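You operate a simulated robot arm through the tools that you are given. There is no shell and no other tool. Be economical: measure what you need, move in short steps, check, and stop when the job is done.

The job below is to be done with a simulated robot arm. You get a single attempt, and the scene is never put back.

Task
Switch the door off, put it on hand, wind it down to the yellow mark and bolt the wheel.
Fine: stay out of the doorway while it moves.

It is judged by the outcome, as a careful person would: the job done as asked, and still so three seconds after it is handed in. It fails if anything else is knocked over, pushed out of place, dropped, spilled or broken.

Robot
A 7-joint arm with a three-finger gripper, on a carriage that runs on a rail from [-1457, -1516] to [262, 272] (x, y) and turns from -2.548 to 3.246 rad about z. Base frame: it is fixed where the carriage stands at the start and does not move with it; the origin is on the floor, on the carriage's upright axis, x ahead of it, y to its left, z up. Readings come in mm, rad, newtons and seconds.
With the tool pointing down near the work surface it reaches from about 200 to 720 mm from the robot's upright axis, wherever it stands. Its first joint turns from -2.007 to 2.007 rad. Places, roughly: door handwheel [600, -300, 1000]; door panel [2600, 1700, 2800]; door stop button [800, -100, 1100]; door switch [900, 0, 1200]; drive lever [700, -300, 1200]; limit slider [700, -300, 700]; wheel bolt [700, -200, 1000]. Payload 2.69 kg.
Tool frame: the origin (TCP) lies between the finger pads and is the grasp point; the fingertips stand 30 mm ahead of it; z points along the fingers, y is the line along which they close. Largest opening 128 mm; the body of the gripper starts 117 mm behind the TCP.
Orientation is told as [roll, pitch, yaw] about the base's x, y, z axes, in that order, counted from this pose: with the fingers straight down and closing along the base's y, the tool's x points along the base's -x, its y along +y and its z along -z.

Tools
- The arm moves only by the tool send_rows. Its argument "motion" is a list of rows, each an object (a shift or turn left out is 0, a gripper value left out holds the last) with "dp": the shift along the tool's x, y, z in units of 200 mm (1.0 is 200 mm), a list of three; "turn": the turn, a rotation vector about the tool's x, y, z in units of 180 degrees (1.0 is 180 degrees), a list of three; "grip": the finger opening in mm, from 0 to 128. In form: [{"dp": [x, y, z], "turn": [ax, ay, az], "grip": grip}, ...]. A call has 1 to 20 rows; each row is the pose to reach, as a shift and turn from the pose commanded when the call began, along the tool's axes at that moment. A call with a number of a shift or a turn outside -1 to 1 is refused whole. A row lasts 0.2 s, in which the tool goes at most 50 mm and 0.15 rad; a call with a longer step from one row to the next is refused whole, and so is a gripper value outside its range. A pose out of reach is approached as far as the arm can. The call stops where the force on the tool passes 90 N (or 10 N more than at its start, if that is more) or the arm is blocked; 0.2 s more then pass. Each finger halts on what it meets, pressing with about 23 N; the grip force reading is that of the motor and also rises with nothing between the fingers. The clock runs only during rows and for 0.2 s after the last one: add rows that repeat a pose to give the fingers time. The reply holds the time, the measured pose of the TCP, the force on the tool along the base axes, the opening and the grip force, in the units named above and with some noise, with the torque about the TCP (base axes, N m) and any sound that the robot's microphone picked up.
- Cameras (640 x 400 px; columns grow to the right, rows downward): "scene" is now at [17.6, 145.7, 1784.3]; the picture's right is [-0.24, -0.97, 0.00], its down [-0.64, 0.16, -0.75] and it looks along [0.73, -0.18, -0.66] (base axes); focal length 292 px, centre (320, 200). "wrist" rides on the gripper at [58, 54, -131] in the tool frame; the picture's right is [-0.68, 0.74, 0.00], its down [-0.62, -0.57, -0.55] and it looks along [-0.40, -0.37, 0.84] (tool axes); focal length 234 px, centre (320, 200). There is no depth. A picture from a camera that has moved, and an enlarged one, comes with that camera's place and axes in the base frame and with its lens. The place of the scene camera against the robot may be out by one fixed shift of up to 18 mm in any direction.
- snapshot(camera): a new picture of that camera. No time passes.
- raise_lower(by): slides the trunk up (or, below 0, down) by that many mm; the arm and the scene camera ride with it, the base frame stays. It gives what a move gives, with no picture.
- drive_base(legs): drives the robot by 1 to 6 legs, each [ahead, left, turn to the left] in mm, mm and rad, along the robot's own axes; the way and the turn of a leg run together, so that a leg with both is an arc; at most 1500 mm and 3.142 rad a leg. The arm and the cameras ride along, it lands a little off, and it stops where it bumps. It keeps to its track: a leg is cut to what the track allows. It gives what a move gives.
- turn_head(pan, tilt): turns the head with the scene camera to pan (to the left, within 2.705 rad either way) and tilt (down, from -0.506 to 1.204), counted from straight ahead of the robot. It gives what a move gives.
- inspect(camera, box): a new picture of the part [left, top, right, bottom] of that camera's present view, enlarged. No time passes.
- job_done(): hands the job in; it is judged then, once.

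Work in short steps. Places have to be worked out from the pictures, the camera data and where the tool is seen: move nearer, look again, correct. Check each grasp and each placing, and mend what went wrong. You have 120 turns and 98 pictures in all, those below and enlarged ones among them. Open the gripper and draw the arm clear of the work before you hand the job in, unless the task says otherwise; then end with one line.

The tools are called after "Request:" as name(argument=value, ...) on one line, values as JSON. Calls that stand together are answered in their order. send_rows: Moves the arm, as the interface text tells. Its arguments: {"type":"object","properties":{"motion":{"type":"array"}},"required":["motion"]} The other tools are called the same way: raise_lower (by) slides the trunk up or down; drive_base (legs) drives the base; turn_head (pan, tilt) turns the head that bears the scene camera; snapshot (camera) takes a picture; inspect (camera, box) takes an enlarged picture of a part of a camera's view; job_done () hands the job in.

At the start:

```text
time: 0.0
position: [425.9, -43.4, 1363.5]
orientation: [-0.001, 0.002, 0.001]
wrist_force: [-1.0, -0.5, 0.1]
wrist_torque: [-0.02, -0.01, 0.0]
opening: 127.8
gripper_force: 0.1
trunk travel left (down, up): [-925.0, 65.0]
robot x, y, heading: [4.3, -1.0, 0.004]
head pan, tilt: [-0.239, 0.721]
```

scene: 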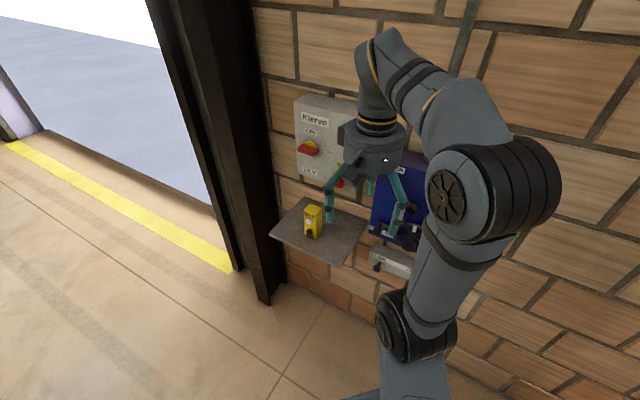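
wrist: 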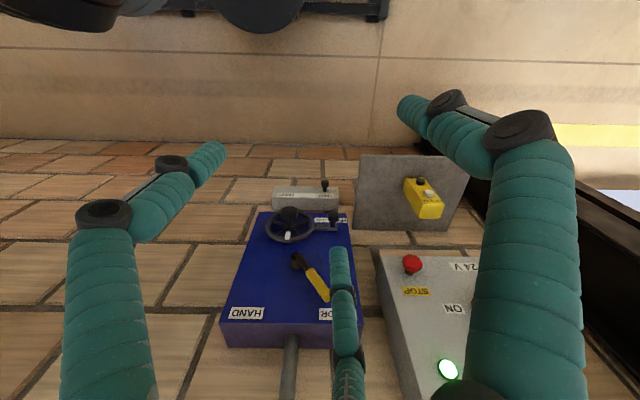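

I start with enlarged views of the controls to see what everything is.

Request:
inspect(camera="scene", box=[260, 80, 460, 290])

Request:
inspect(camera="wrist", box=[210, 140, 490, 390])

```text
1.90 times, centred on (360, 185) of scene
camera zoom: at [17.6, 145.7, 1784.3], right [-0.24, -0.97, 0.0], down [-0.64, 0.16, -0.75], along [0.73, -0.18, -0.66], focal length 555 px, centre (244, 229)
```

zoom: 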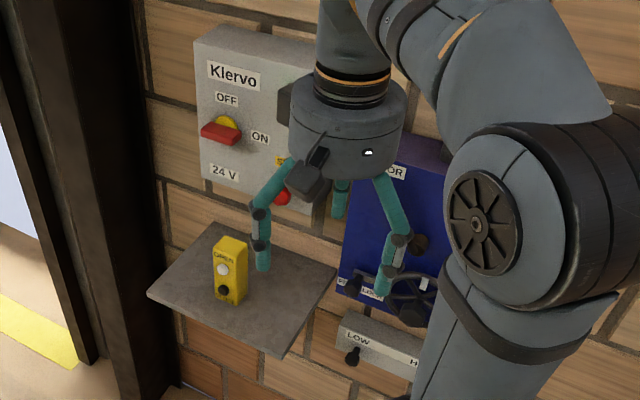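

```text
1.60 times, centred on (350, 265) of wrist
camera zoom: at [368.6, 10.7, 1493.7], right [0.68, 0.74, 0.0], down [0.62, -0.57, 0.55], along [0.4, -0.37, -0.84], focal length 375 px, centre (272, 96)
```

zoom: 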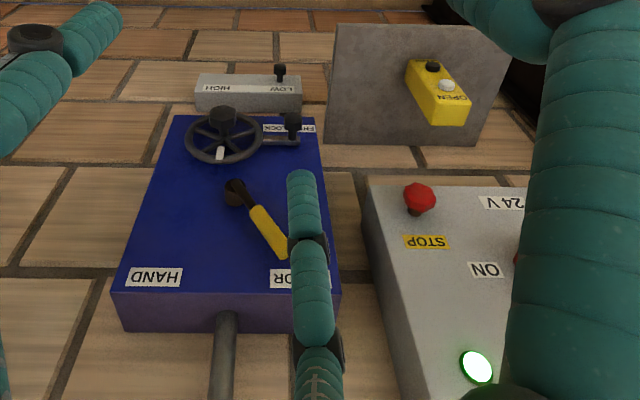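

The wall runs along about (0.69, 0.72), with the controls facing the robot. Next I look at the door itself.

Request:
turn_head(pan=0.6, tilt=-0.2)

Request:
snapshot(camera="scene")

```text
time: 1.2
position: [425.3, -43.0, 1362.1]
orientation: [0.0, -0.001, 0.001]
wrist_force: [0.1, -0.7, -0.2]
wrist_torque: [0.01, 0.0, 0.0]
opening: 127.9
gripper_force: 0.0
trunk travel left (down, up): [-925.0, 65.0]
robot x, y, heading: [-3.4, -0.5, 0.005]
head pan, tilt: [0.6, -0.201]
```

```text
93 pictures are left
camera scene: at [4.6, 212.5, 1867.3], right [0.56, -0.83, 0.0], down [0.16, 0.11, -0.98], along [0.81, 0.55, 0.2], focal length 292 px, centre (320, 200)
```

scene: 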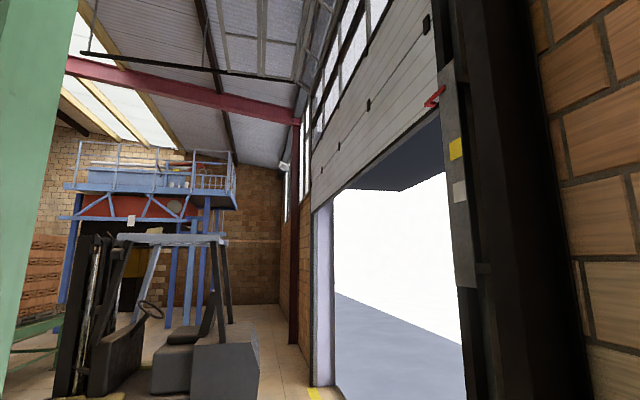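

The door carries a red pointer, and the guide post has a yellow mark below it. I zoom in on those.

Request:
inspect(camera="scene", box=[400, 60, 520, 300])

Request:
turn_head(pan=-0.75, tilt=0.6)

```text
1.67 times, centred on (460, 180) of scene
camera zoom: at [4.6, 212.5, 1867.3], right [0.56, -0.83, 0.0], down [0.16, 0.11, -0.98], along [0.81, 0.55, 0.2], focal length 486 px, centre (87, 233)
```

zoom: 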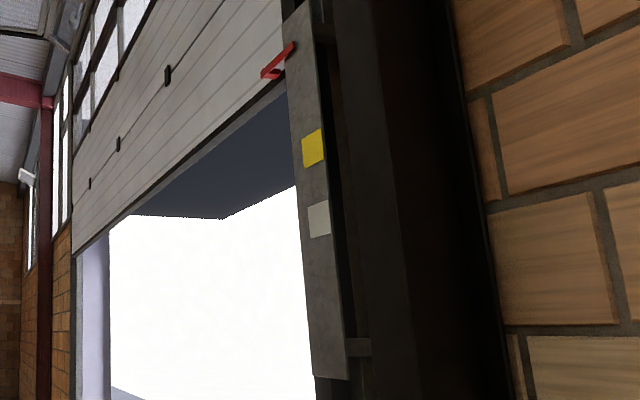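

```text
time: 2.7
position: [425.7, -42.7, 1362.2]
orientation: [0.002, 0.0, -0.001]
wrist_force: [-0.1, 0.3, 0.6]
wrist_torque: [-0.02, -0.01, 0.01]
opening: 127.8
gripper_force: 0.0
trunk travel left (down, up): [-925.0, 65.0]
robot x, y, heading: [0.9, -0.9, -0.007]
head pan, tilt: [-0.75, 0.6]
```

The pointer must come down to the yellow patch. I turn the robot to face the wall and slide toward the panels. The arm is at 427 mm reach, clear of the wall at about 640 mm.

Request:
drive_base(legs=[[0, 0, -0.766], [0, 300, 0]])

Request:
turn_head(pan=0.0, tilt=0.7)

Request:
snapshot(camera="scene")

Request:
snapshot(camera="wrist")

```text
time: 6.8
position: [478.1, -113.7, 1362.5]
orientation: [-0.001, 0.0, -0.791]
wrist_force: [-0.1, -0.3, 0.5]
wrist_torque: [-0.02, 0.03, 0.01]
opening: 127.9
gripper_force: 0.0
trunk travel left (down, up): [-925.0, 65.0]
robot x, y, heading: [209.4, 218.3, -0.795]
head pan, tilt: [-0.75, 0.6]
```

```text
time: 7.9
position: [478.1, -114.4, 1362.9]
orientation: [-0.003, 0.0, -0.79]
wrist_force: [0.1, -0.8, 0.0]
wrist_torque: [0.03, -0.02, 0.03]
opening: 128.1
gripper_force: 0.0
trunk travel left (down, up): [-925.0, 65.0]
robot x, y, heading: [208.6, 214.7, -0.79]
head pan, tilt: [0.0, 0.7]
```

```text
91 pictures are left
camera scene: at [342.8, 315.8, 1786.1], right [-0.71, -0.7, 0.0], down [-0.45, 0.46, -0.77], along [0.54, -0.54, -0.64], focal length 292 px, centre (320, 200)
```

scene: 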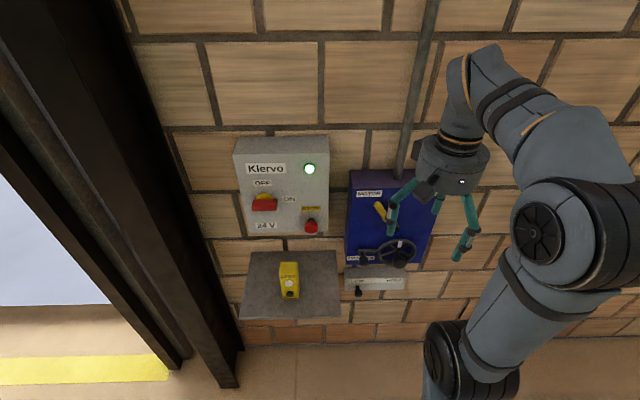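

```text
90 pictures are left
camera wrist: at [477.1, -35.2, 1493.7], right [1.0, 0.04, 0.0], down [0.03, -0.84, 0.55], along [0.02, -0.55, -0.84], focal length 234 px, centre (320, 200)
```

wrist: 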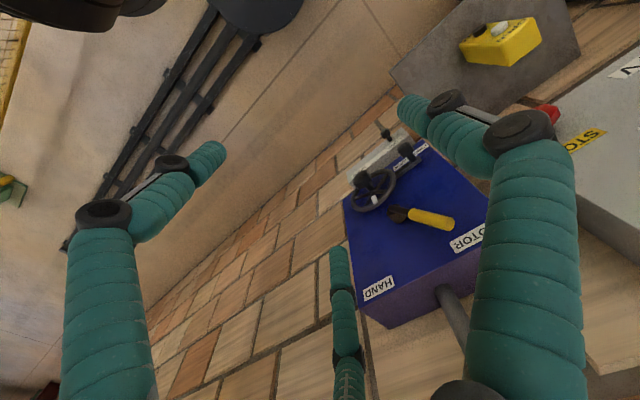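

The gripper looks three-jawed in the pictures although it is described as two-fingered. I close it to see how it really closes.

Request:
send_rows(motion=[{"grip": 0}, {"grip": 0}, {"grip": 0}, {"grip": 0}, {"grip": 0}, {"grip": 0}, {"grip": 0}, {"grip": 0}])

Request:
snapshot(camera="wrist")

Request:
inspect(camera="scene", box=[220, 120, 520, 310])

```text
time: 9.7
position: [477.0, -114.6, 1363.4]
orientation: [0.0, -0.001, -0.79]
wrist_force: [0.2, -0.7, -0.2]
wrist_torque: [0.0, 0.01, 0.0]
opening: 2.7
gripper_force: 6.9
trunk travel left (down, up): [-925.0, 65.0]
robot x, y, heading: [211.2, 219.3, -0.788]
head pan, tilt: [0.0, 0.7]
```

```text
89 pictures are left
camera wrist: at [477.0, -35.4, 1493.7], right [1.0, 0.04, 0.0], down [0.03, -0.84, 0.55], along [0.02, -0.55, -0.84], focal length 234 px, centre (320, 200)
```

wrist: 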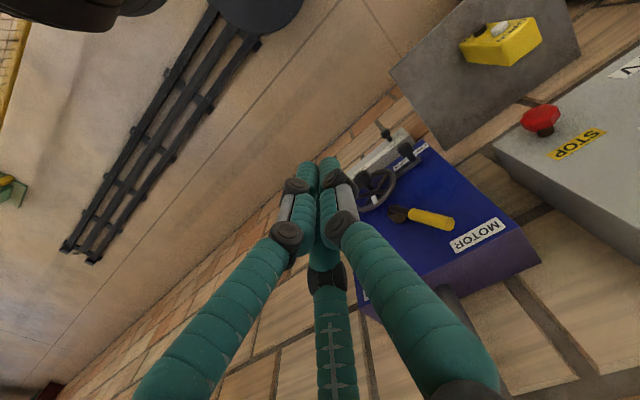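

```text
2.11 times, centred on (370, 215) of scene
camera zoom: at [342.7, 315.7, 1786.1], right [-0.71, -0.7, 0.0], down [-0.45, 0.46, -0.76], along [0.54, -0.54, -0.64], focal length 614 px, centre (215, 168)
```

zoom: 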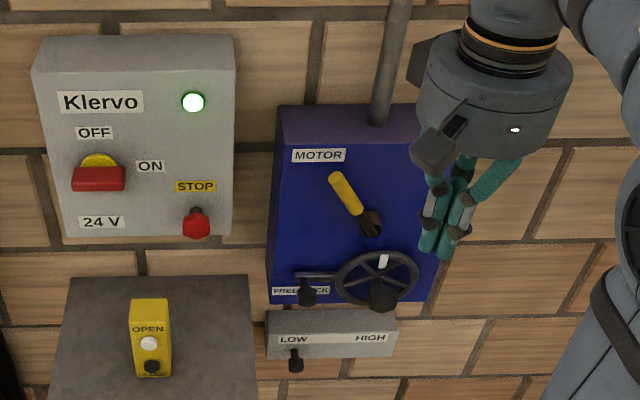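

The closed fingertips sit on the tool axis. I now swing the tool to horizontal, pointing at the wall, while moving 70 mm forward.

Request:
send_rows(motion=[{"dp": [-0.03, 0, 0], "turn": [0, -0.045, 0]}, {"dp": [-0.06, 0, 0], "turn": [0, -0.09, 0]}, {"dp": [-0.09, 0, 0], "turn": [0, -0.135, 0]}, {"dp": [-0.12, 0, 0], "turn": [0, -0.18, 0]}, {"dp": [-0.15, 0, 0], "turn": [0, -0.225, 0]}, {"dp": [-0.18, 0, 0], "turn": [0, -0.27, 0]}, {"dp": [-0.21, 0, 0], "turn": [0, -0.315, 0]}, {"dp": [-0.24, 0, 0], "turn": [0, -0.36, 0]}, {"dp": [-0.27, 0, 0], "turn": [0, -0.405, 0]}, {"dp": [-0.3, 0, 0], "turn": [0, -0.45, 0]}, {"dp": [-0.35, 0, 0], "turn": [0, -0.495, 0]}, {"dp": [-0.35, 0, 0], "turn": [0, -0.5, 0]}])

Request:
snapshot(camera="wrist")

Request:
snapshot(camera="scene")

```text
time: 12.3
position: [539.2, -150.7, 1376.0]
orientation: [0.403, -1.568, -1.199]
wrist_force: [-1.1, 1.2, 0.6]
wrist_torque: [0.02, 0.08, 0.02]
opening: 2.3
gripper_force: 23.2
out of reach, approached as far as the arm can: row 11, 12
trunk travel left (down, up): [-925.0, 65.0]
robot x, y, heading: [210.0, 216.3, -0.79]
head pan, tilt: [0.0, 0.7]
```

```text
87 pictures are left
camera wrist: at [488.3, -19.4, 1316.9], right [0.53, 0.51, 0.68], down [-0.79, 0.0, 0.62], along [0.32, -0.86, 0.4], focal length 234 px, centre (320, 200)
```

wrist: 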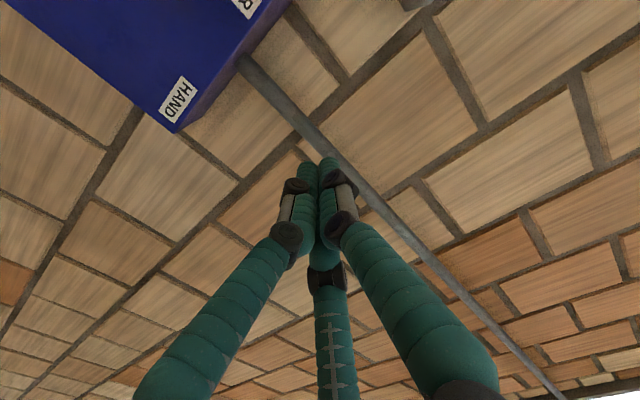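

```text
86 pictures are left
camera scene: at [340.5, 317.0, 1786.2], right [-0.71, -0.7, 0.0], down [-0.45, 0.46, -0.77], along [0.54, -0.54, -0.64], focal length 292 px, centre (320, 200)
```

scene: 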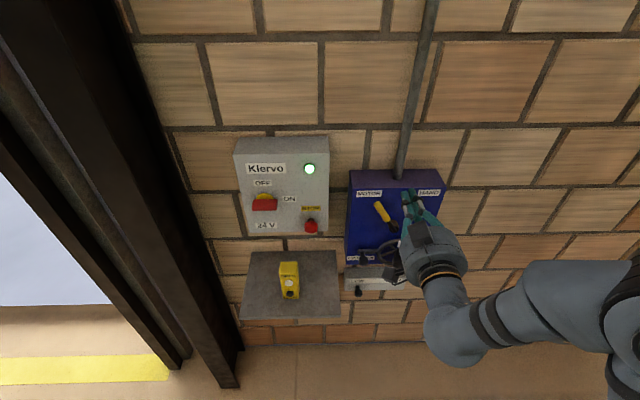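

The tool now points at the wall, at about 490 mm forward. I lower the trunk to switch height, drive toward the rail's left end, and look with the wrist camera.

Request:
raise_lower(by=-150)

Request:
drive_base(legs=[[0, 70, 0]])

Request:
snapshot(camera="wrist")

```text
time: 14.1
position: [541.3, -151.6, 1225.2]
orientation: [0.086, -1.565, -0.886]
wrist_force: [-0.8, -1.2, 0.0]
wrist_torque: [0.0, 0.02, -0.02]
opening: 2.0
gripper_force: 22.7
trunk travel left (down, up): [-775.0, 215.0]
robot x, y, heading: [210.5, 216.7, -0.79]
head pan, tilt: [0.0, 0.7]
```

```text
time: 15.1
position: [590.0, -101.1, 1225.4]
orientation: [-0.093, -1.566, -0.706]
wrist_force: [-0.5, -0.3, 0.4]
wrist_torque: [-0.02, 0.03, -0.06]
opening: 2.2
gripper_force: 22.6
trunk travel left (down, up): [-775.0, 215.0]
robot x, y, heading: [258.6, 268.8, -0.79]
head pan, tilt: [0.0, 0.7]
```

```text
85 pictures are left
camera wrist: at [538.9, 30.3, 1166.5], right [0.53, 0.51, 0.68], down [-0.79, 0.0, 0.62], along [0.32, -0.86, 0.4], focal length 234 px, centre (320, 200)
```

wrist: 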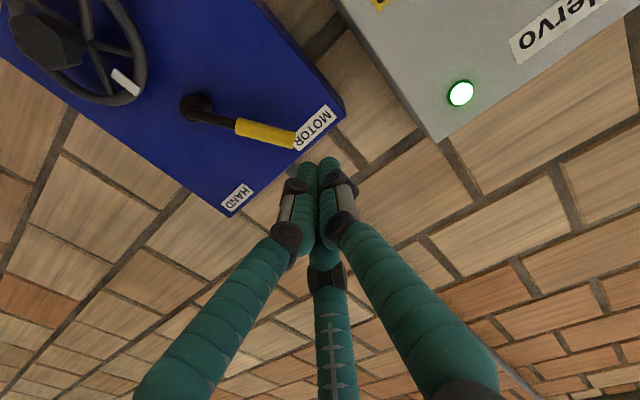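

I shift 200 mm left to bring the rotary switch into the wrist view, staying back from the wall.

Request:
send_rows(motion=[{"dp": [0, 0.25, 0]}, {"dp": [0, 0.5, 0]}, {"dp": [0, 0.75, 0]}, {"dp": [0, 1.0, 0]}])

Request:
snapshot(camera="wrist")

Request:
snapshot(camera="scene")

```text
time: 16.1
position: [735.0, 41.0, 1222.2]
orientation: [-0.375, -1.567, -0.426]
wrist_force: [-0.4, 0.6, -0.3]
wrist_torque: [0.01, -0.02, -0.04]
opening: 2.1
gripper_force: 22.6
trunk travel left (down, up): [-775.0, 215.0]
robot x, y, heading: [262.5, 270.0, -0.792]
head pan, tilt: [0.0, 0.7]
```

```text
84 pictures are left
camera wrist: at [682.7, 171.8, 1164.9], right [0.53, 0.51, 0.67], down [-0.78, 0.0, 0.62], along [0.32, -0.86, 0.4], focal length 234 px, centre (320, 200)
```

wrist: 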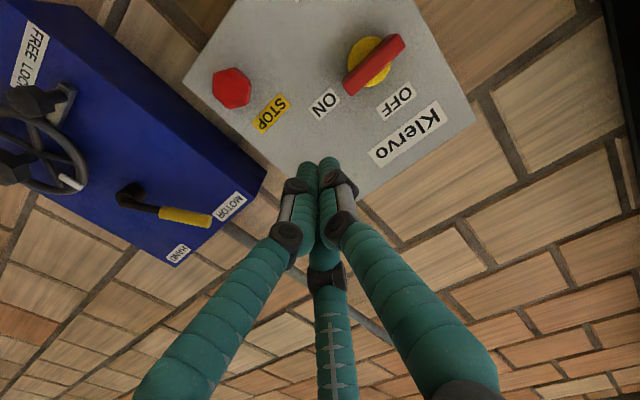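

```text
83 pictures are left
camera scene: at [393.6, 368.1, 1635.7], right [-0.71, -0.7, 0.0], down [-0.45, 0.46, -0.76], along [0.54, -0.54, -0.64], focal length 292 px, centre (320, 200)
```

scene: 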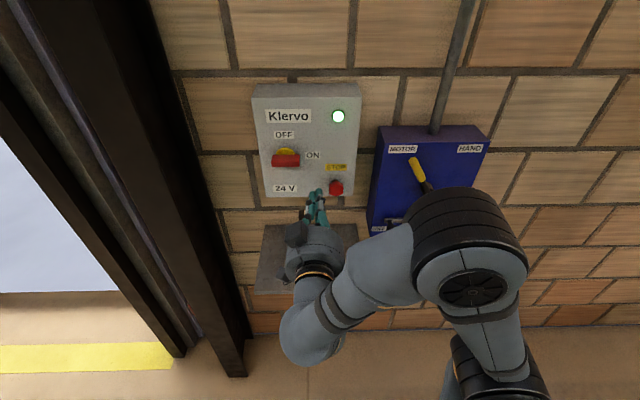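

The switch estimate so far is near (920, -25, 1215). I take a second wrist view from a shifted place to triangulate.

Request:
send_rows(motion=[{"dp": [-0.1, 0.2, 0]}, {"dp": [-0.2, 0.4, 0]}, {"dp": [-0.2, 0.4, 0]}])

Request:
snapshot(camera="wrist")

```text
time: 16.9
position: [790.6, 93.7, 1263.5]
orientation: [0.108, -1.565, -0.911]
wrist_force: [0.4, 0.6, -0.9]
wrist_torque: [-0.01, 0.03, 0.0]
opening: 2.3
gripper_force: 23.7
trunk travel left (down, up): [-775.0, 215.0]
robot x, y, heading: [258.5, 267.5, -0.786]
head pan, tilt: [0.0, 0.7]
```

```text
82 pictures are left
camera wrist: at [738.9, 225.3, 1205.3], right [0.53, 0.51, 0.68], down [-0.79, 0.0, 0.62], along [0.32, -0.86, 0.4], focal length 234 px, centre (320, 200)
```

wrist: 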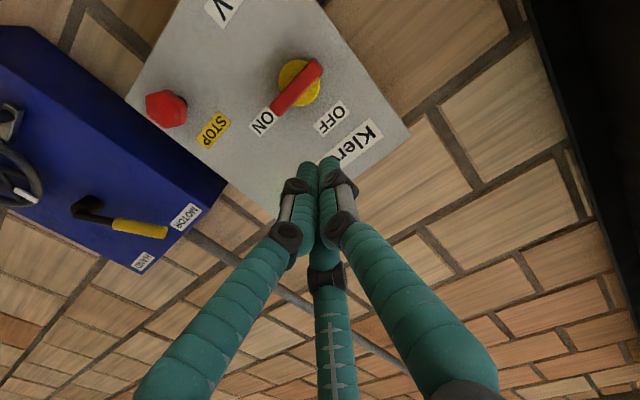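

Triangulated: switch handle centre at about (913, -19, 1214), handle length about 80 mm, front about 37 mm off the panel face (depth F≈693). I go below its ON end and advance the closed tips beside it.

Request:
send_rows(motion=[{"dp": [0.23, -0.05, 0]}, {"dp": [0.4575, -0.1, 0]}, {"dp": [0.4575, -0.1, 0.2]}, {"dp": [0.4575, -0.1, 0.4]}, {"dp": [0.4575, -0.1, 0.55]}, {"dp": [0.4575, -0.1, 0.7]}, {"dp": [0.4575, -0.1, 0.79]}, {"dp": [0.4575, -0.1, 0.79]}])

Request:
snapshot(camera="wrist")

Request:
inspect(camera="scene", box=[230, 70, 370, 230])

```text
time: 18.7
position: [886.6, -34.4, 1171.5]
orientation: [0.066, -1.567, -0.865]
wrist_force: [0.5, 0.7, -1.3]
wrist_torque: [-0.02, -0.02, 0.01]
opening: 2.3
gripper_force: 22.3
trunk travel left (down, up): [-775.0, 215.0]
robot x, y, heading: [259.0, 271.2, -0.795]
head pan, tilt: [0.0, 0.7]
```

```text
81 pictures are left
camera wrist: at [834.7, 96.7, 1114.0], right [0.53, 0.51, 0.68], down [-0.79, 0.0, 0.62], along [0.32, -0.86, 0.4], focal length 234 px, centre (320, 200)
```

wrist: 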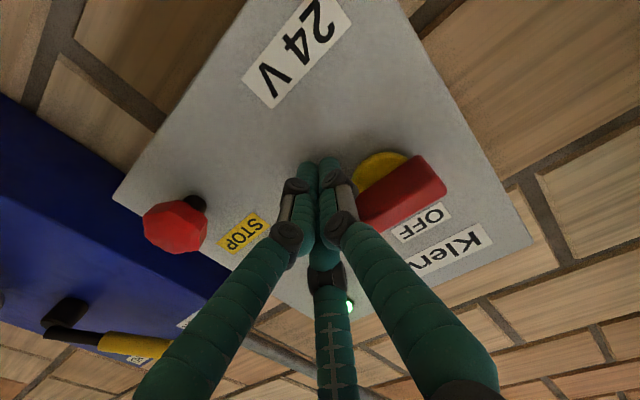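

```text
2.50 times, centred on (300, 150) of scene
camera zoom: at [391.2, 366.4, 1636.1], right [-0.71, -0.7, 0.0], down [-0.45, 0.46, -0.77], along [0.54, -0.54, -0.64], focal length 729 px, centre (370, 325)
```

zoom: 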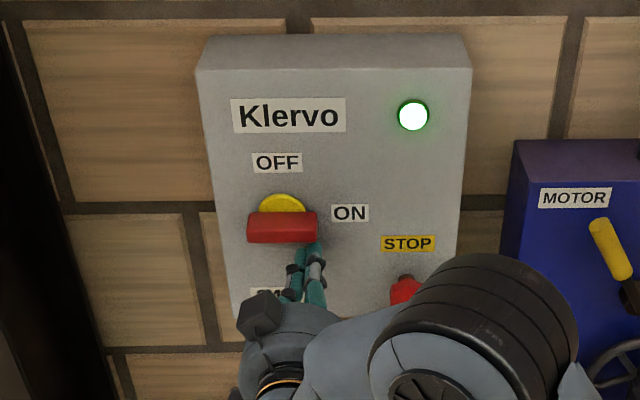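

The closed tips are just under the ON end of the handle. Now I push it around counter-clockwise on an arc towards OFF.

Request:
send_rows(motion=[{"dp": [-0.05, 0.004, 0]}, {"dp": [-0.1025, 0.0085, 0]}, {"dp": [-0.145, -0.01, 0]}, {"dp": [-0.1875, -0.0275, 0]}, {"dp": [-0.2335, -0.0285, 0]}, {"dp": [-0.2785, -0.017, 0]}, {"dp": [-0.3195, 0.006, 0]}, {"dp": [-0.3525, 0.0385, 0]}, {"dp": [-0.3525, 0.0385, 0]}])

Request:
inspect(camera="scene", box=[230, 70, 370, 230])

Request:
snapshot(camera="wrist")

```text
time: 20.7
position: [886.1, -36.9, 1242.9]
orientation: [0.527, -1.558, -1.337]
wrist_force: [-23.4, -12.1, -13.3]
wrist_torque: [-0.29, 0.1, 0.43]
opening: 2.1
gripper_force: 22.6
trunk travel left (down, up): [-775.0, 215.0]
robot x, y, heading: [257.2, 267.2, -0.792]
head pan, tilt: [0.0, 0.7]
```

```text
2.50 times, centred on (300, 150) of scene
camera zoom: at [387.2, 361.7, 1636.6], right [-0.71, -0.7, 0.0], down [-0.45, 0.46, -0.76], along [0.54, -0.54, -0.64], focal length 729 px, centre (370, 325)
```

zoom: 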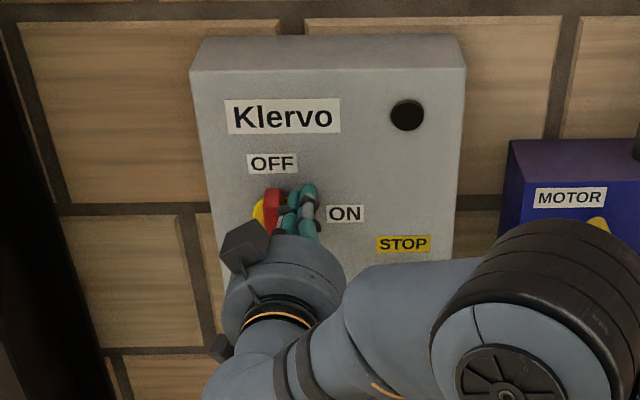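

```text
78 pictures are left
camera wrist: at [836.3, 95.4, 1185.1], right [0.54, 0.5, 0.68], down [-0.79, 0.0, 0.62], along [0.31, -0.87, 0.39], focal length 234 px, centre (320, 200)
```

wrist: 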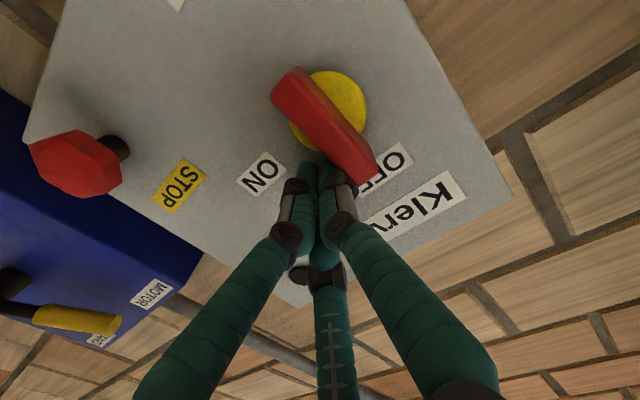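

The green light is out and the handle is at OFF, against its stop. I back off right and away, then move over to view the drive lever.

Request:
send_rows(motion=[{"dp": [0, -0.12, 0]}, {"dp": [0, -0.12, -0.2]}, {"dp": [0, -0.12, -0.4]}, {"dp": [0, -0.12, -0.6]}, {"dp": [0, -0.12, -0.8]}, {"dp": [0, -0.35, -0.8]}, {"dp": [0, -0.6, -0.8]}, {"dp": [0, -0.6, -0.8]}])

Request:
snapshot(camera="wrist")

Request:
send_rows(motion=[{"dp": [0, -0.25, 0]}, {"dp": [0, -0.5, 0]}, {"dp": [0.1, -0.7, 0]}, {"dp": [0.2, -0.7, 0]}, {"dp": [0.2, -0.7, 0]}])

Request:
snapshot(camera="wrist")

Request:
snapshot(camera="scene")

```text
time: 22.5
position: [694.9, 2.4, 1243.0]
orientation: [-0.234, -1.567, -0.561]
wrist_force: [-0.1, 0.3, -0.5]
wrist_torque: [-0.02, 0.0, -0.08]
opening: 2.4
gripper_force: 22.8
trunk travel left (down, up): [-775.0, 215.0]
robot x, y, heading: [259.7, 268.4, -0.788]
head pan, tilt: [0.0, 0.7]
```

```text
77 pictures are left
camera wrist: at [643.5, 133.5, 1184.9], right [0.53, 0.51, 0.68], down [-0.78, 0.0, 0.62], along [0.32, -0.86, 0.4], focal length 234 px, centre (320, 200)
```

wrist: 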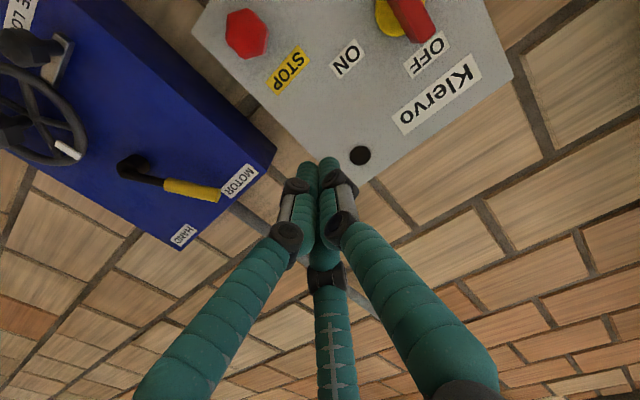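

```text
time: 23.7
position: [594.5, -93.3, 1204.9]
orientation: [0.16, -1.564, -0.964]
wrist_force: [0.5, 0.2, -0.2]
wrist_torque: [0.02, 0.04, 0.04]
opening: 2.3
gripper_force: 23.1
trunk travel left (down, up): [-775.0, 215.0]
robot x, y, heading: [255.6, 267.2, -0.789]
head pan, tilt: [0.0, 0.7]
```

```text
76 pictures are left
camera wrist: at [543.4, 38.1, 1147.6], right [0.53, 0.51, 0.68], down [-0.79, 0.0, 0.62], along [0.32, -0.86, 0.4], focal length 234 px, centre (320, 200)
```

wrist: 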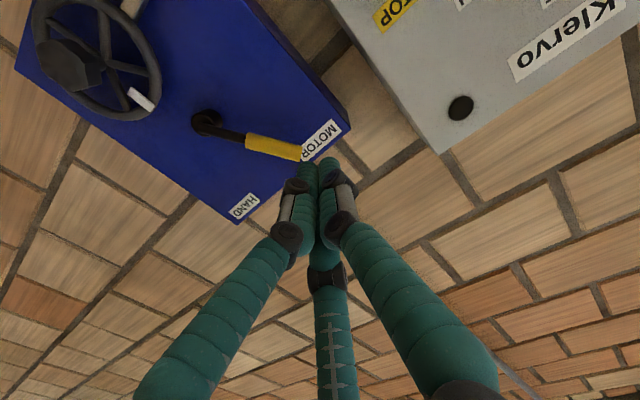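

```text
75 pictures are left
camera scene: at [390.0, 366.2, 1636.2], right [-0.71, -0.7, 0.0], down [-0.45, 0.46, -0.77], along [0.54, -0.54, -0.64], focal length 292 px, centre (320, 200)
```

scene: 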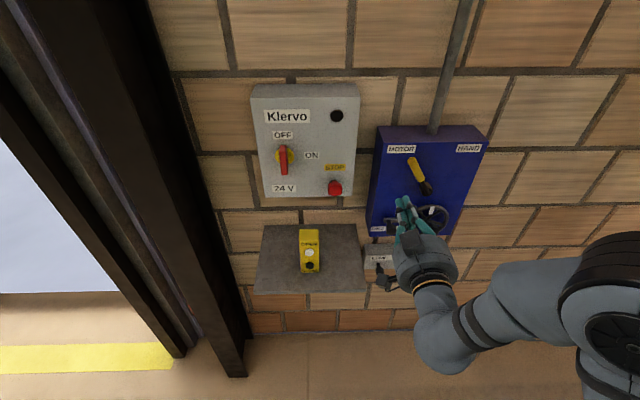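

Lever pivot is at about U=236, z=1101 and its tip at U=304, z=1216 (U is the coordinate to the left along the wall). The box face is at F≈687. I approach on the left of the yellow grip with closed tips.

Request:
send_rows(motion=[{"dp": [0.1, -0.08, 0]}, {"dp": [0.19, -0.172, 0]}, {"dp": [0.19, -0.172, 0.2]}, {"dp": [0.19, -0.172, 0.4]}, {"dp": [0.19, -0.172, 0.55]}, {"dp": [0.19, -0.172, 0.7]}, {"dp": [0.19, -0.172, 0.81]}, {"dp": [0.19, -0.172, 0.81]}])

Request:
snapshot(camera="wrist")

Request:
inspect(camera="scene", box=[340, 100, 500, 280])

```text
time: 25.7
position: [744.7, -190.9, 1186.1]
orientation: [0.012, -1.543, -0.786]
wrist_force: [0.2, -0.1, -0.4]
wrist_torque: [0.01, 0.0, 0.04]
opening: 2.4
gripper_force: 23.0
out of reach, approached as far as the arm can: row 1, 2, 3, 4, 5, 6, 7, 8
trunk travel left (down, up): [-775.0, 215.0]
robot x, y, heading: [257.6, 270.9, -0.794]
head pan, tilt: [0.0, 0.7]
stopped in row 8: the arm was blocked; the commanded pose is now the measured one
```

```text
74 pictures are left
camera wrist: at [689.6, -59.4, 1132.1], right [0.53, 0.51, 0.68], down [-0.78, -0.03, 0.63], along [0.35, -0.86, 0.38], focal length 234 px, centre (320, 200)
```

wrist: 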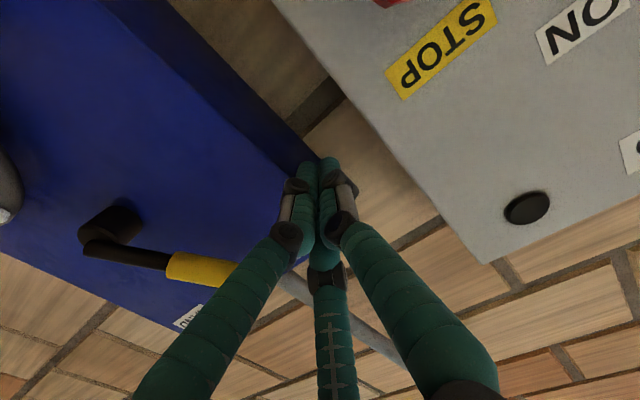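

```text
2.22 times, centred on (420, 190) of scene
camera zoom: at [391.3, 364.6, 1636.1], right [-0.71, -0.7, 0.0], down [-0.45, 0.46, -0.76], along [0.54, -0.54, -0.64], focal length 648 px, centre (98, 222)
```

zoom: 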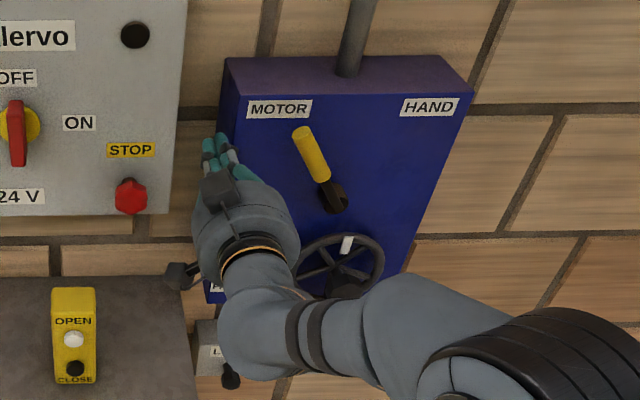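

The arm hit its near reach limit (too folded), drifting to U≈394. I retreat, then reposition: base to the right and trunk lower so the work is at a comfortable reach.

Request:
send_rows(motion=[{"dp": [0, 0, -0.2]}, {"dp": [0, 0, -0.4]}, {"dp": [0, 0, -0.6]}, {"dp": [-0.2, 0, -0.7]}, {"dp": [-0.2, 0, -0.7]}])

Request:
drive_base(legs=[[0, -170, 0]])

Request:
raise_lower(by=-100)

```text
time: 26.9
position: [646.9, -96.0, 1228.2]
orientation: [-0.035, -1.544, -0.746]
wrist_force: [0.1, -0.8, 0.2]
wrist_torque: [-0.03, -0.03, -0.04]
opening: 2.0
gripper_force: 23.4
out of reach, approached as far as the arm can: row 1
trunk travel left (down, up): [-775.0, 215.0]
robot x, y, heading: [257.5, 269.4, -0.791]
head pan, tilt: [0.0, 0.7]
```

```text
time: 28.4
position: [524.9, -219.3, 1228.5]
orientation: [0.006, -1.543, -0.792]
wrist_force: [-0.7, -0.3, -0.4]
wrist_torque: [0.02, 0.01, 0.03]
opening: 2.1
gripper_force: 22.9
trunk travel left (down, up): [-775.0, 215.0]
robot x, y, heading: [140.8, 143.2, -0.796]
head pan, tilt: [0.0, 0.7]
```

```text
time: 29.7
position: [525.6, -218.9, 1129.6]
orientation: [-0.013, -1.543, -0.77]
wrist_force: [-0.1, 0.4, -0.4]
wrist_torque: [0.02, -0.04, -0.02]
opening: 2.2
gripper_force: 23.0
trunk travel left (down, up): [-675.0, 315.0]
robot x, y, heading: [140.2, 145.0, -0.793]
head pan, tilt: [0.0, 0.7]
```

TCP is at F=525, U=219, z=1130. I move to the pre-approach spot left of the lever and straighten the slight tilt.

Request:
send_rows(motion=[{"dp": [-0.1, 0.2, 0], "turn": [0, -0.009, 0]}, {"dp": [-0.187, 0.4, 0], "turn": [0, -0.009, 0]}, {"dp": [-0.187, 0.515, 0], "turn": [0, -0.009, 0]}, {"dp": [-0.187, 0.515, 0], "turn": [0, -0.009, 0]}])

Request:
snapshot(camera="wrist")

Request:
snapshot(camera="scene")

```text
time: 30.7
position: [599.9, -146.2, 1164.9]
orientation: [-2.947, -1.57, 2.16]
wrist_force: [-0.3, -0.2, -0.3]
wrist_torque: [0.01, 0.01, 0.02]
opening: 2.2
gripper_force: 22.9
trunk travel left (down, up): [-675.0, 315.0]
robot x, y, heading: [140.2, 142.4, -0.792]
head pan, tilt: [0.0, 0.7]
```

```text
72 pictures are left
camera wrist: at [546.9, -16.1, 1106.6], right [0.52, 0.52, 0.68], down [-0.79, -0.01, 0.62], along [0.33, -0.85, 0.4], focal length 234 px, centre (320, 200)
```

wrist: 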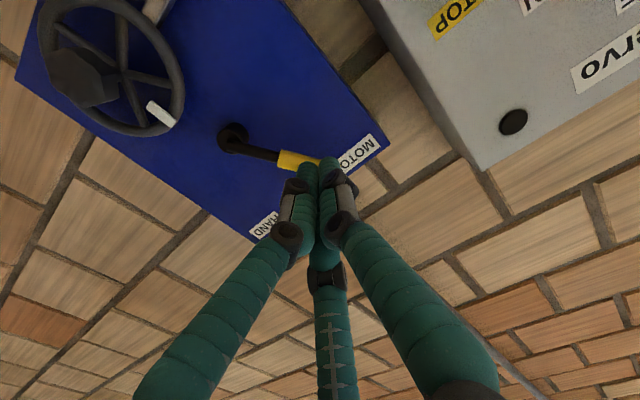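

```text
71 pictures are left
camera scene: at [273.6, 242.9, 1536.1], right [-0.71, -0.7, 0.0], down [-0.45, 0.46, -0.77], along [0.54, -0.55, -0.64], focal length 292 px, centre (320, 200)
```

scene: 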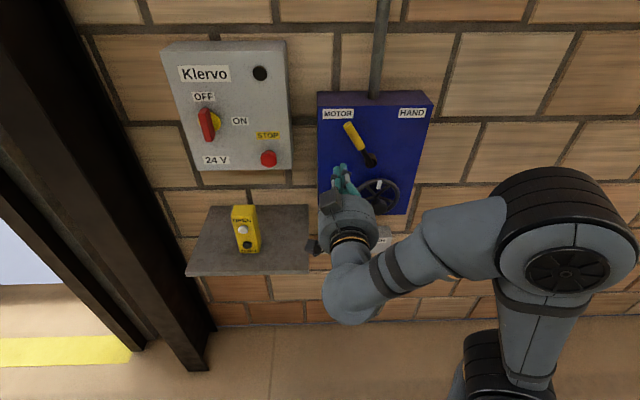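

On station (F=526, U=323, z=1165). I advance to F≈647 beside the lever.

Request:
send_rows(motion=[{"dp": [0, 0, 0.2]}, {"dp": [0, 0, 0.4]}, {"dp": [0, 0, 0.52]}, {"dp": [0, 0, 0.605]}, {"dp": [0, 0, 0.605]}])

Request:
snapshot(camera="wrist")

Request:
inspect(camera="scene", box=[300, 80, 460, 260])

```text
time: 31.9
position: [686.4, -233.8, 1166.2]
orientation: [-2.599, -1.571, 1.817]
wrist_force: [-0.7, -0.5, 0.7]
wrist_torque: [0.03, 0.01, 0.01]
opening: 2.2
gripper_force: 23.7
trunk travel left (down, up): [-675.0, 315.0]
robot x, y, heading: [140.8, 145.4, -0.795]
head pan, tilt: [0.0, 0.7]
```

```text
70 pictures are left
camera wrist: at [633.0, -103.7, 1107.3], right [0.52, 0.52, 0.68], down [-0.79, -0.01, 0.62], along [0.33, -0.85, 0.4], focal length 234 px, centre (320, 200)
```

wrist: 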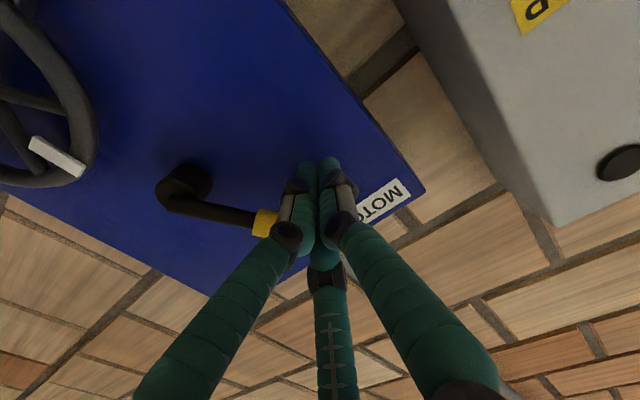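

```text
2.22 times, centred on (380, 170) of scene
camera zoom: at [273.9, 243.3, 1536.1], right [-0.71, -0.7, 0.0], down [-0.45, 0.46, -0.77], along [0.54, -0.55, -0.64], focal length 648 px, centre (187, 267)
```

zoom: 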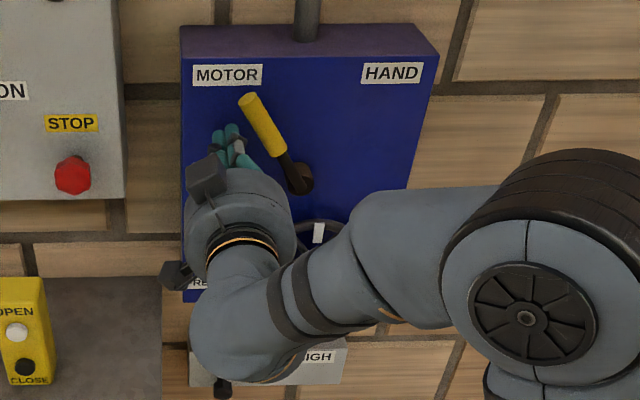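

The tips are left of the yellow grip. Now I sweep it to the right toward HAND along its arc.

Request:
send_rows(motion=[{"dp": [-0.0495, -0.0845, 0]}, {"dp": [-0.09, -0.14, 0]}, {"dp": [-0.13, -0.1985, 0]}, {"dp": [-0.155, -0.26, 0]}, {"dp": [-0.175, -0.3235, 0]}, {"dp": [-0.182, -0.39, 0]}, {"dp": [-0.1865, -0.4585, 0]}, {"dp": [-0.176, -0.525, 0]}, {"dp": [-0.163, -0.5885, 0]}, {"dp": [-0.163, -0.5885, 0]}])

Request:
snapshot(camera="wrist")

Request:
inspect(camera="scene", box=[300, 80, 460, 260])

```text
time: 34.1
position: [602.1, -316.2, 1199.7]
orientation: [-2.984, -1.569, 2.199]
wrist_force: [3.3, 0.5, 2.5]
wrist_torque: [-0.01, -0.06, 0.01]
opening: 2.2
gripper_force: 23.2
trunk travel left (down, up): [-675.0, 315.0]
robot x, y, heading: [136.6, 146.2, -0.791]
head pan, tilt: [0.0, 0.7]
```

```text
68 pictures are left
camera wrist: at [549.9, -185.4, 1141.0], right [0.52, 0.52, 0.68], down [-0.79, -0.01, 0.61], along [0.33, -0.85, 0.41], focal length 234 px, centre (320, 200)
```

wrist: 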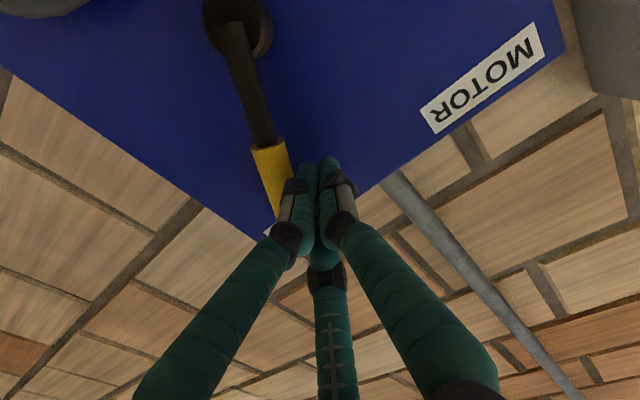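

```text
2.22 times, centred on (380, 170) of scene
camera zoom: at [274.5, 243.7, 1536.0], right [-0.71, -0.7, 0.0], down [-0.45, 0.46, -0.76], along [0.54, -0.55, -0.64], focal length 648 px, centre (187, 267)
```

zoom: 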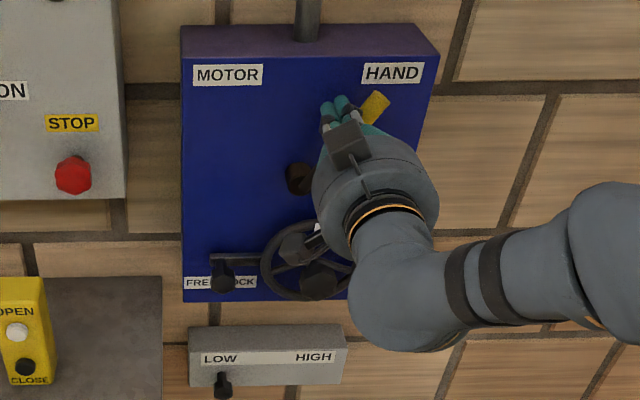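

The lever is at about 30° on the HAND side with little resistance yet. I push slightly further to feel for the stop.

Request:
send_rows(motion=[{"dp": [0.0155, -0.042, 0]}, {"dp": [0.025, -0.062, 0]}, {"dp": [0.025, -0.062, 0]}])

Request:
inspect(camera="scene", box=[300, 80, 460, 260])

```text
time: 34.9
position: [601.5, -316.0, 1199.7]
orientation: [-2.549, -1.556, 1.779]
wrist_force: [26.3, 12.1, 23.3]
wrist_torque: [-0.17, -0.32, 0.44]
opening: 2.2
gripper_force: 22.8
trunk travel left (down, up): [-675.0, 315.0]
robot x, y, heading: [140.1, 147.9, -0.795]
head pan, tilt: [0.0, 0.7]
```

```text
2.22 times, centred on (380, 170) of scene
camera zoom: at [278.0, 248.9, 1535.5], right [-0.71, -0.7, 0.0], down [-0.45, 0.46, -0.77], along [0.53, -0.55, -0.64], focal length 648 px, centre (187, 267)
```

zoom: 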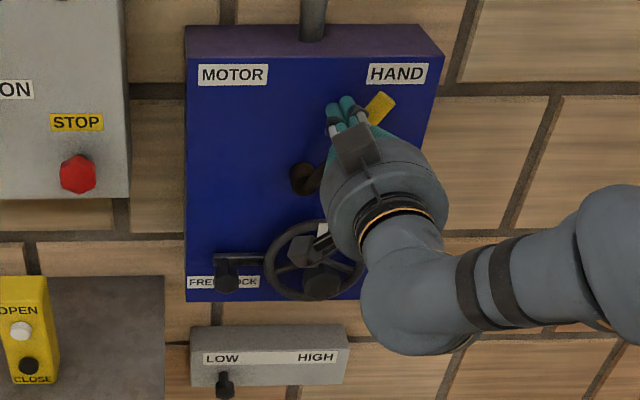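

The lever is firmly at its HAND stop. I release it, back off, and lower the trunk to view the handwheel, bolt, and slider.

Request:
send_rows(motion=[{"dp": [-0.02, 0.12, 0]}, {"dp": [-0.02, 0.12, -0.2]}, {"dp": [-0.02, 0.12, -0.4]}, {"dp": [-0.02, 0.12, -0.6]}, {"dp": [-0.02, 0.12, -0.75]}, {"dp": [-0.02, 0.12, -0.75]}])

Request:
raise_lower(by=-150)

Request:
snapshot(camera="wrist")

Request:
snapshot(camera="scene")

```text
time: 36.3
position: [504.7, -202.8, 1198.2]
orientation: [-1.539, -1.569, 0.752]
wrist_force: [0.0, -0.4, -0.1]
wrist_torque: [-0.01, 0.01, -0.02]
opening: 2.0
gripper_force: 22.8
trunk travel left (down, up): [-675.0, 315.0]
robot x, y, heading: [143.7, 147.3, -0.793]
head pan, tilt: [0.0, 0.7]
```

```text
time: 38.0
position: [505.0, -202.3, 1049.2]
orientation: [-2.482, -1.571, 1.696]
wrist_force: [-0.2, 0.1, 0.7]
wrist_torque: [-0.01, 0.04, 0.01]
opening: 2.1
gripper_force: 22.6
trunk travel left (down, up): [-525.0, 465.0]
robot x, y, heading: [142.5, 147.2, -0.791]
head pan, tilt: [0.0, 0.7]
```

```text
65 pictures are left
camera wrist: at [451.5, -71.8, 989.3], right [0.52, 0.52, 0.68], down [-0.79, -0.01, 0.62], along [0.33, -0.85, 0.4], focal length 234 px, centre (320, 200)
```

wrist: 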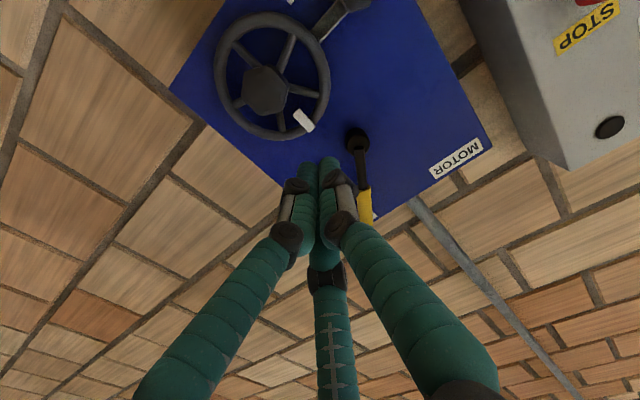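

```text
64 pictures are left
camera scene: at [274.0, 243.2, 1386.1], right [-0.71, -0.7, 0.0], down [-0.45, 0.46, -0.77], along [0.54, -0.55, -0.64], focal length 292 px, centre (320, 200)
```

scene: 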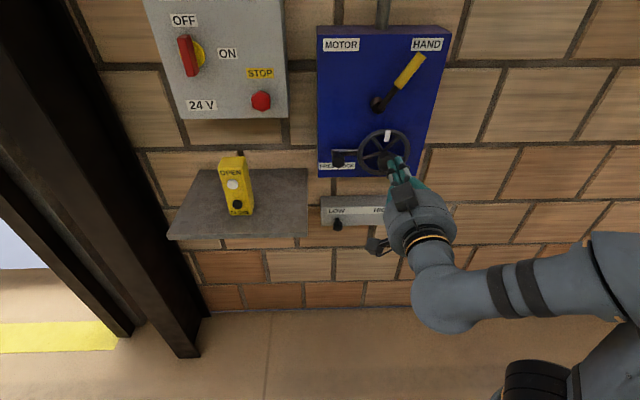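

I zoom in on the wheel and bolt in both cameras.

Request:
inspect(camera="wrist", box=[190, 0, 400, 160])

Request:
inspect(camera="scene", box=[305, 100, 435, 240])

```text
2.50 times, centred on (295, 80) of wrist
camera zoom: at [451.5, -71.8, 989.3], right [0.52, 0.52, 0.68], down [-0.79, -0.01, 0.62], along [0.33, -0.85, 0.4], focal length 585 px, centre (382, 500)
```

zoom: 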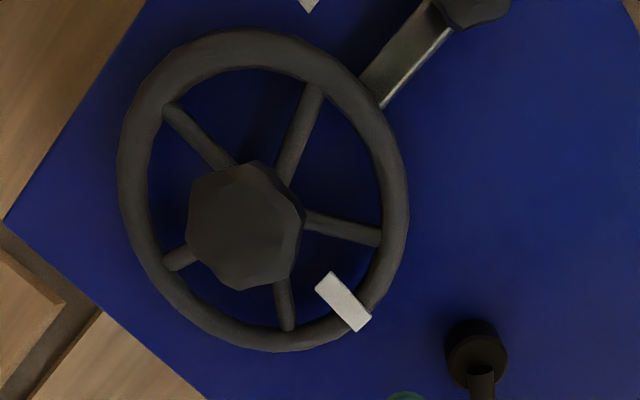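

```text
2.86 times, centred on (370, 170) of scene
camera zoom: at [274.0, 243.2, 1386.1], right [-0.71, -0.7, 0.0], down [-0.45, 0.46, -0.77], along [0.54, -0.55, -0.64], focal length 833 px, centre (177, 286)
```

zoom: 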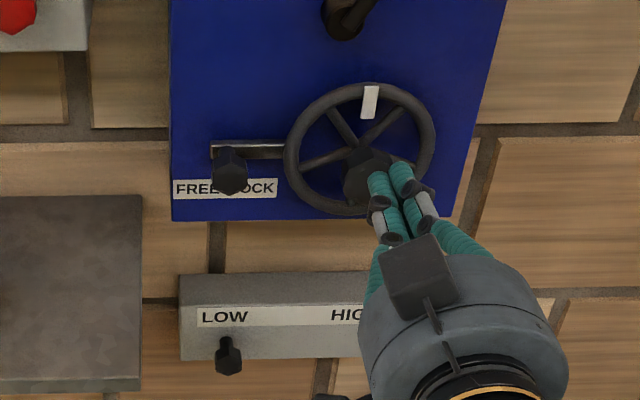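

Wheel: 5 spokes, rim plane F≈664, centre about U=207, z=974, white mark at top. I plan to put the closed fingertips between spokes and circle. I lower the trunk 60 and move in front of the left spoke gap.

Request:
raise_lower(by=-60)

Request:
send_rows(motion=[{"dp": [0, 0.145, 0.1]}, {"dp": [0, 0.145, 0.3]}, {"dp": [0, 0.145, 0.5]}, {"dp": [0, 0.145, 0.5]}])

Request:
snapshot(camera="wrist")

Request:
inspect(camera="scene", box=[305, 60, 435, 200])

```text
time: 39.0
position: [503.8, -202.8, 987.9]
orientation: [-2.525, -1.571, 1.739]
wrist_force: [-0.7, -0.3, 0.5]
wrist_torque: [0.01, -0.02, 0.0]
opening: 2.4
gripper_force: 22.7
trunk travel left (down, up): [-465.0, 525.0]
robot x, y, heading: [142.8, 149.8, -0.792]
head pan, tilt: [0.0, 0.7]
```

```text
time: 40.0
position: [596.6, -252.1, 988.4]
orientation: [-1.473, -1.569, 0.688]
wrist_force: [0.3, -0.2, 0.2]
wrist_torque: [-0.02, 0.0, -0.02]
opening: 2.0
gripper_force: 22.7
trunk travel left (down, up): [-465.0, 525.0]
robot x, y, heading: [140.8, 145.3, -0.793]
head pan, tilt: [0.0, 0.7]
```

```text
61 pictures are left
camera wrist: at [543.5, -122.5, 929.3], right [0.52, 0.52, 0.68], down [-0.79, -0.01, 0.62], along [0.33, -0.85, 0.4], focal length 234 px, centre (320, 200)
```

wrist: 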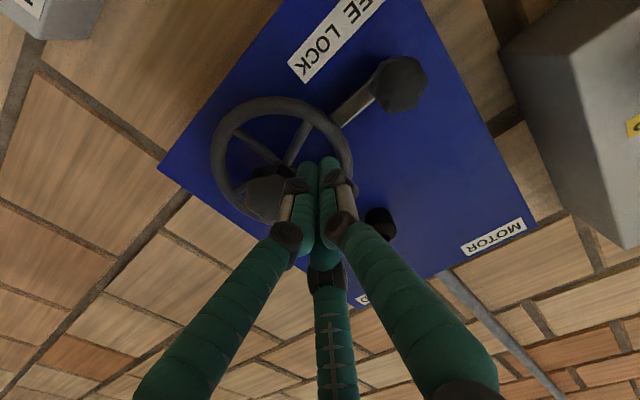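

```text
2.86 times, centred on (370, 130) of scene
camera zoom: at [274.3, 243.1, 1326.1], right [-0.71, -0.7, 0.0], down [-0.45, 0.46, -0.76], along [0.54, -0.55, -0.64], focal length 833 px, centre (177, 400)
```

zoom: 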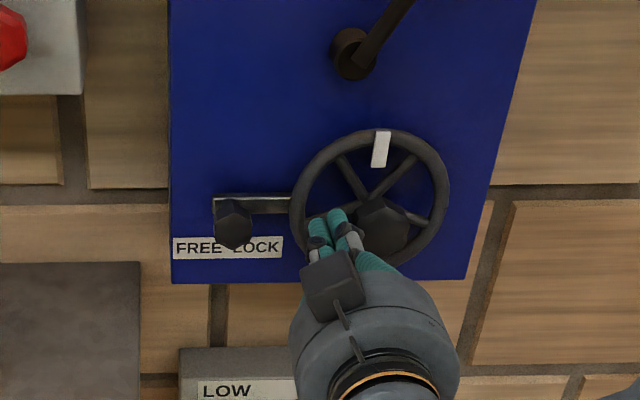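

Tips are aimed at the left gap between spokes. I insert them to F≈646.

Request:
send_rows(motion=[{"dp": [0, 0, 0.08]}, {"dp": [0, 0, 0.16]}, {"dp": [0, 0, 0.23]}, {"dp": [0, 0, 0.23]}])

Request:
inspect(camera="wrist", box=[160, 0, 480, 240])

Request:
inspect(camera="scene", box=[305, 60, 435, 200])

```text
time: 41.0
position: [626.0, -283.1, 988.3]
orientation: [-1.388, -1.569, 0.605]
wrist_force: [-25.8, 22.0, -10.0]
wrist_torque: [0.32, -0.08, 0.44]
opening: 2.1
gripper_force: 22.9
trunk travel left (down, up): [-465.0, 525.0]
robot x, y, heading: [140.5, 144.4, -0.792]
head pan, tilt: [0.0, 0.7]
```

```text
1.67 times, centred on (320, 120) of wrist
camera zoom: at [572.6, -152.7, 929.6], right [0.52, 0.52, 0.68], down [-0.79, -0.01, 0.62], along [0.33, -0.85, 0.4], focal length 390 px, centre (320, 333)
```

zoom: 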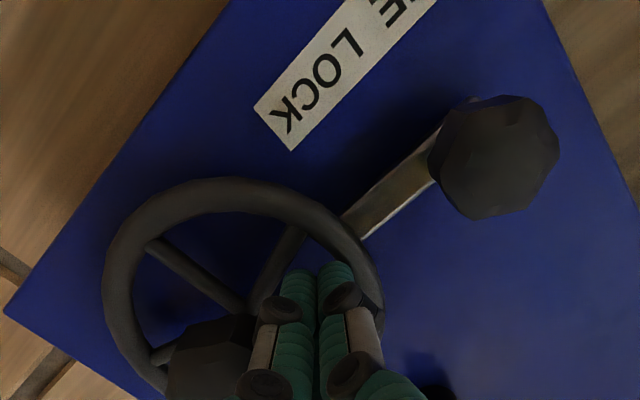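

```text
2.86 times, centred on (370, 130) of scene
camera zoom: at [270.6, 246.0, 1326.1], right [-0.71, -0.7, 0.0], down [-0.45, 0.46, -0.77], along [0.54, -0.55, -0.64], focal length 833 px, centre (177, 400)
```

zoom: 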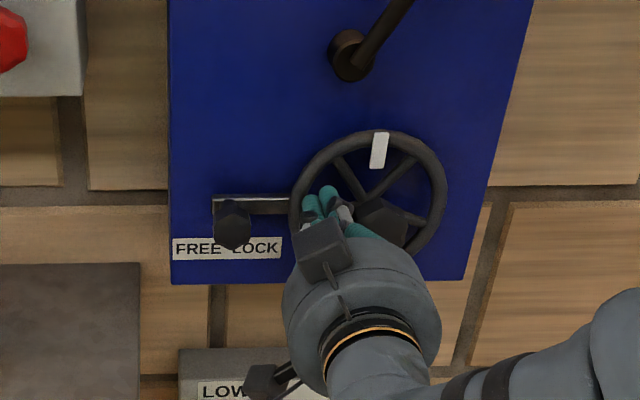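

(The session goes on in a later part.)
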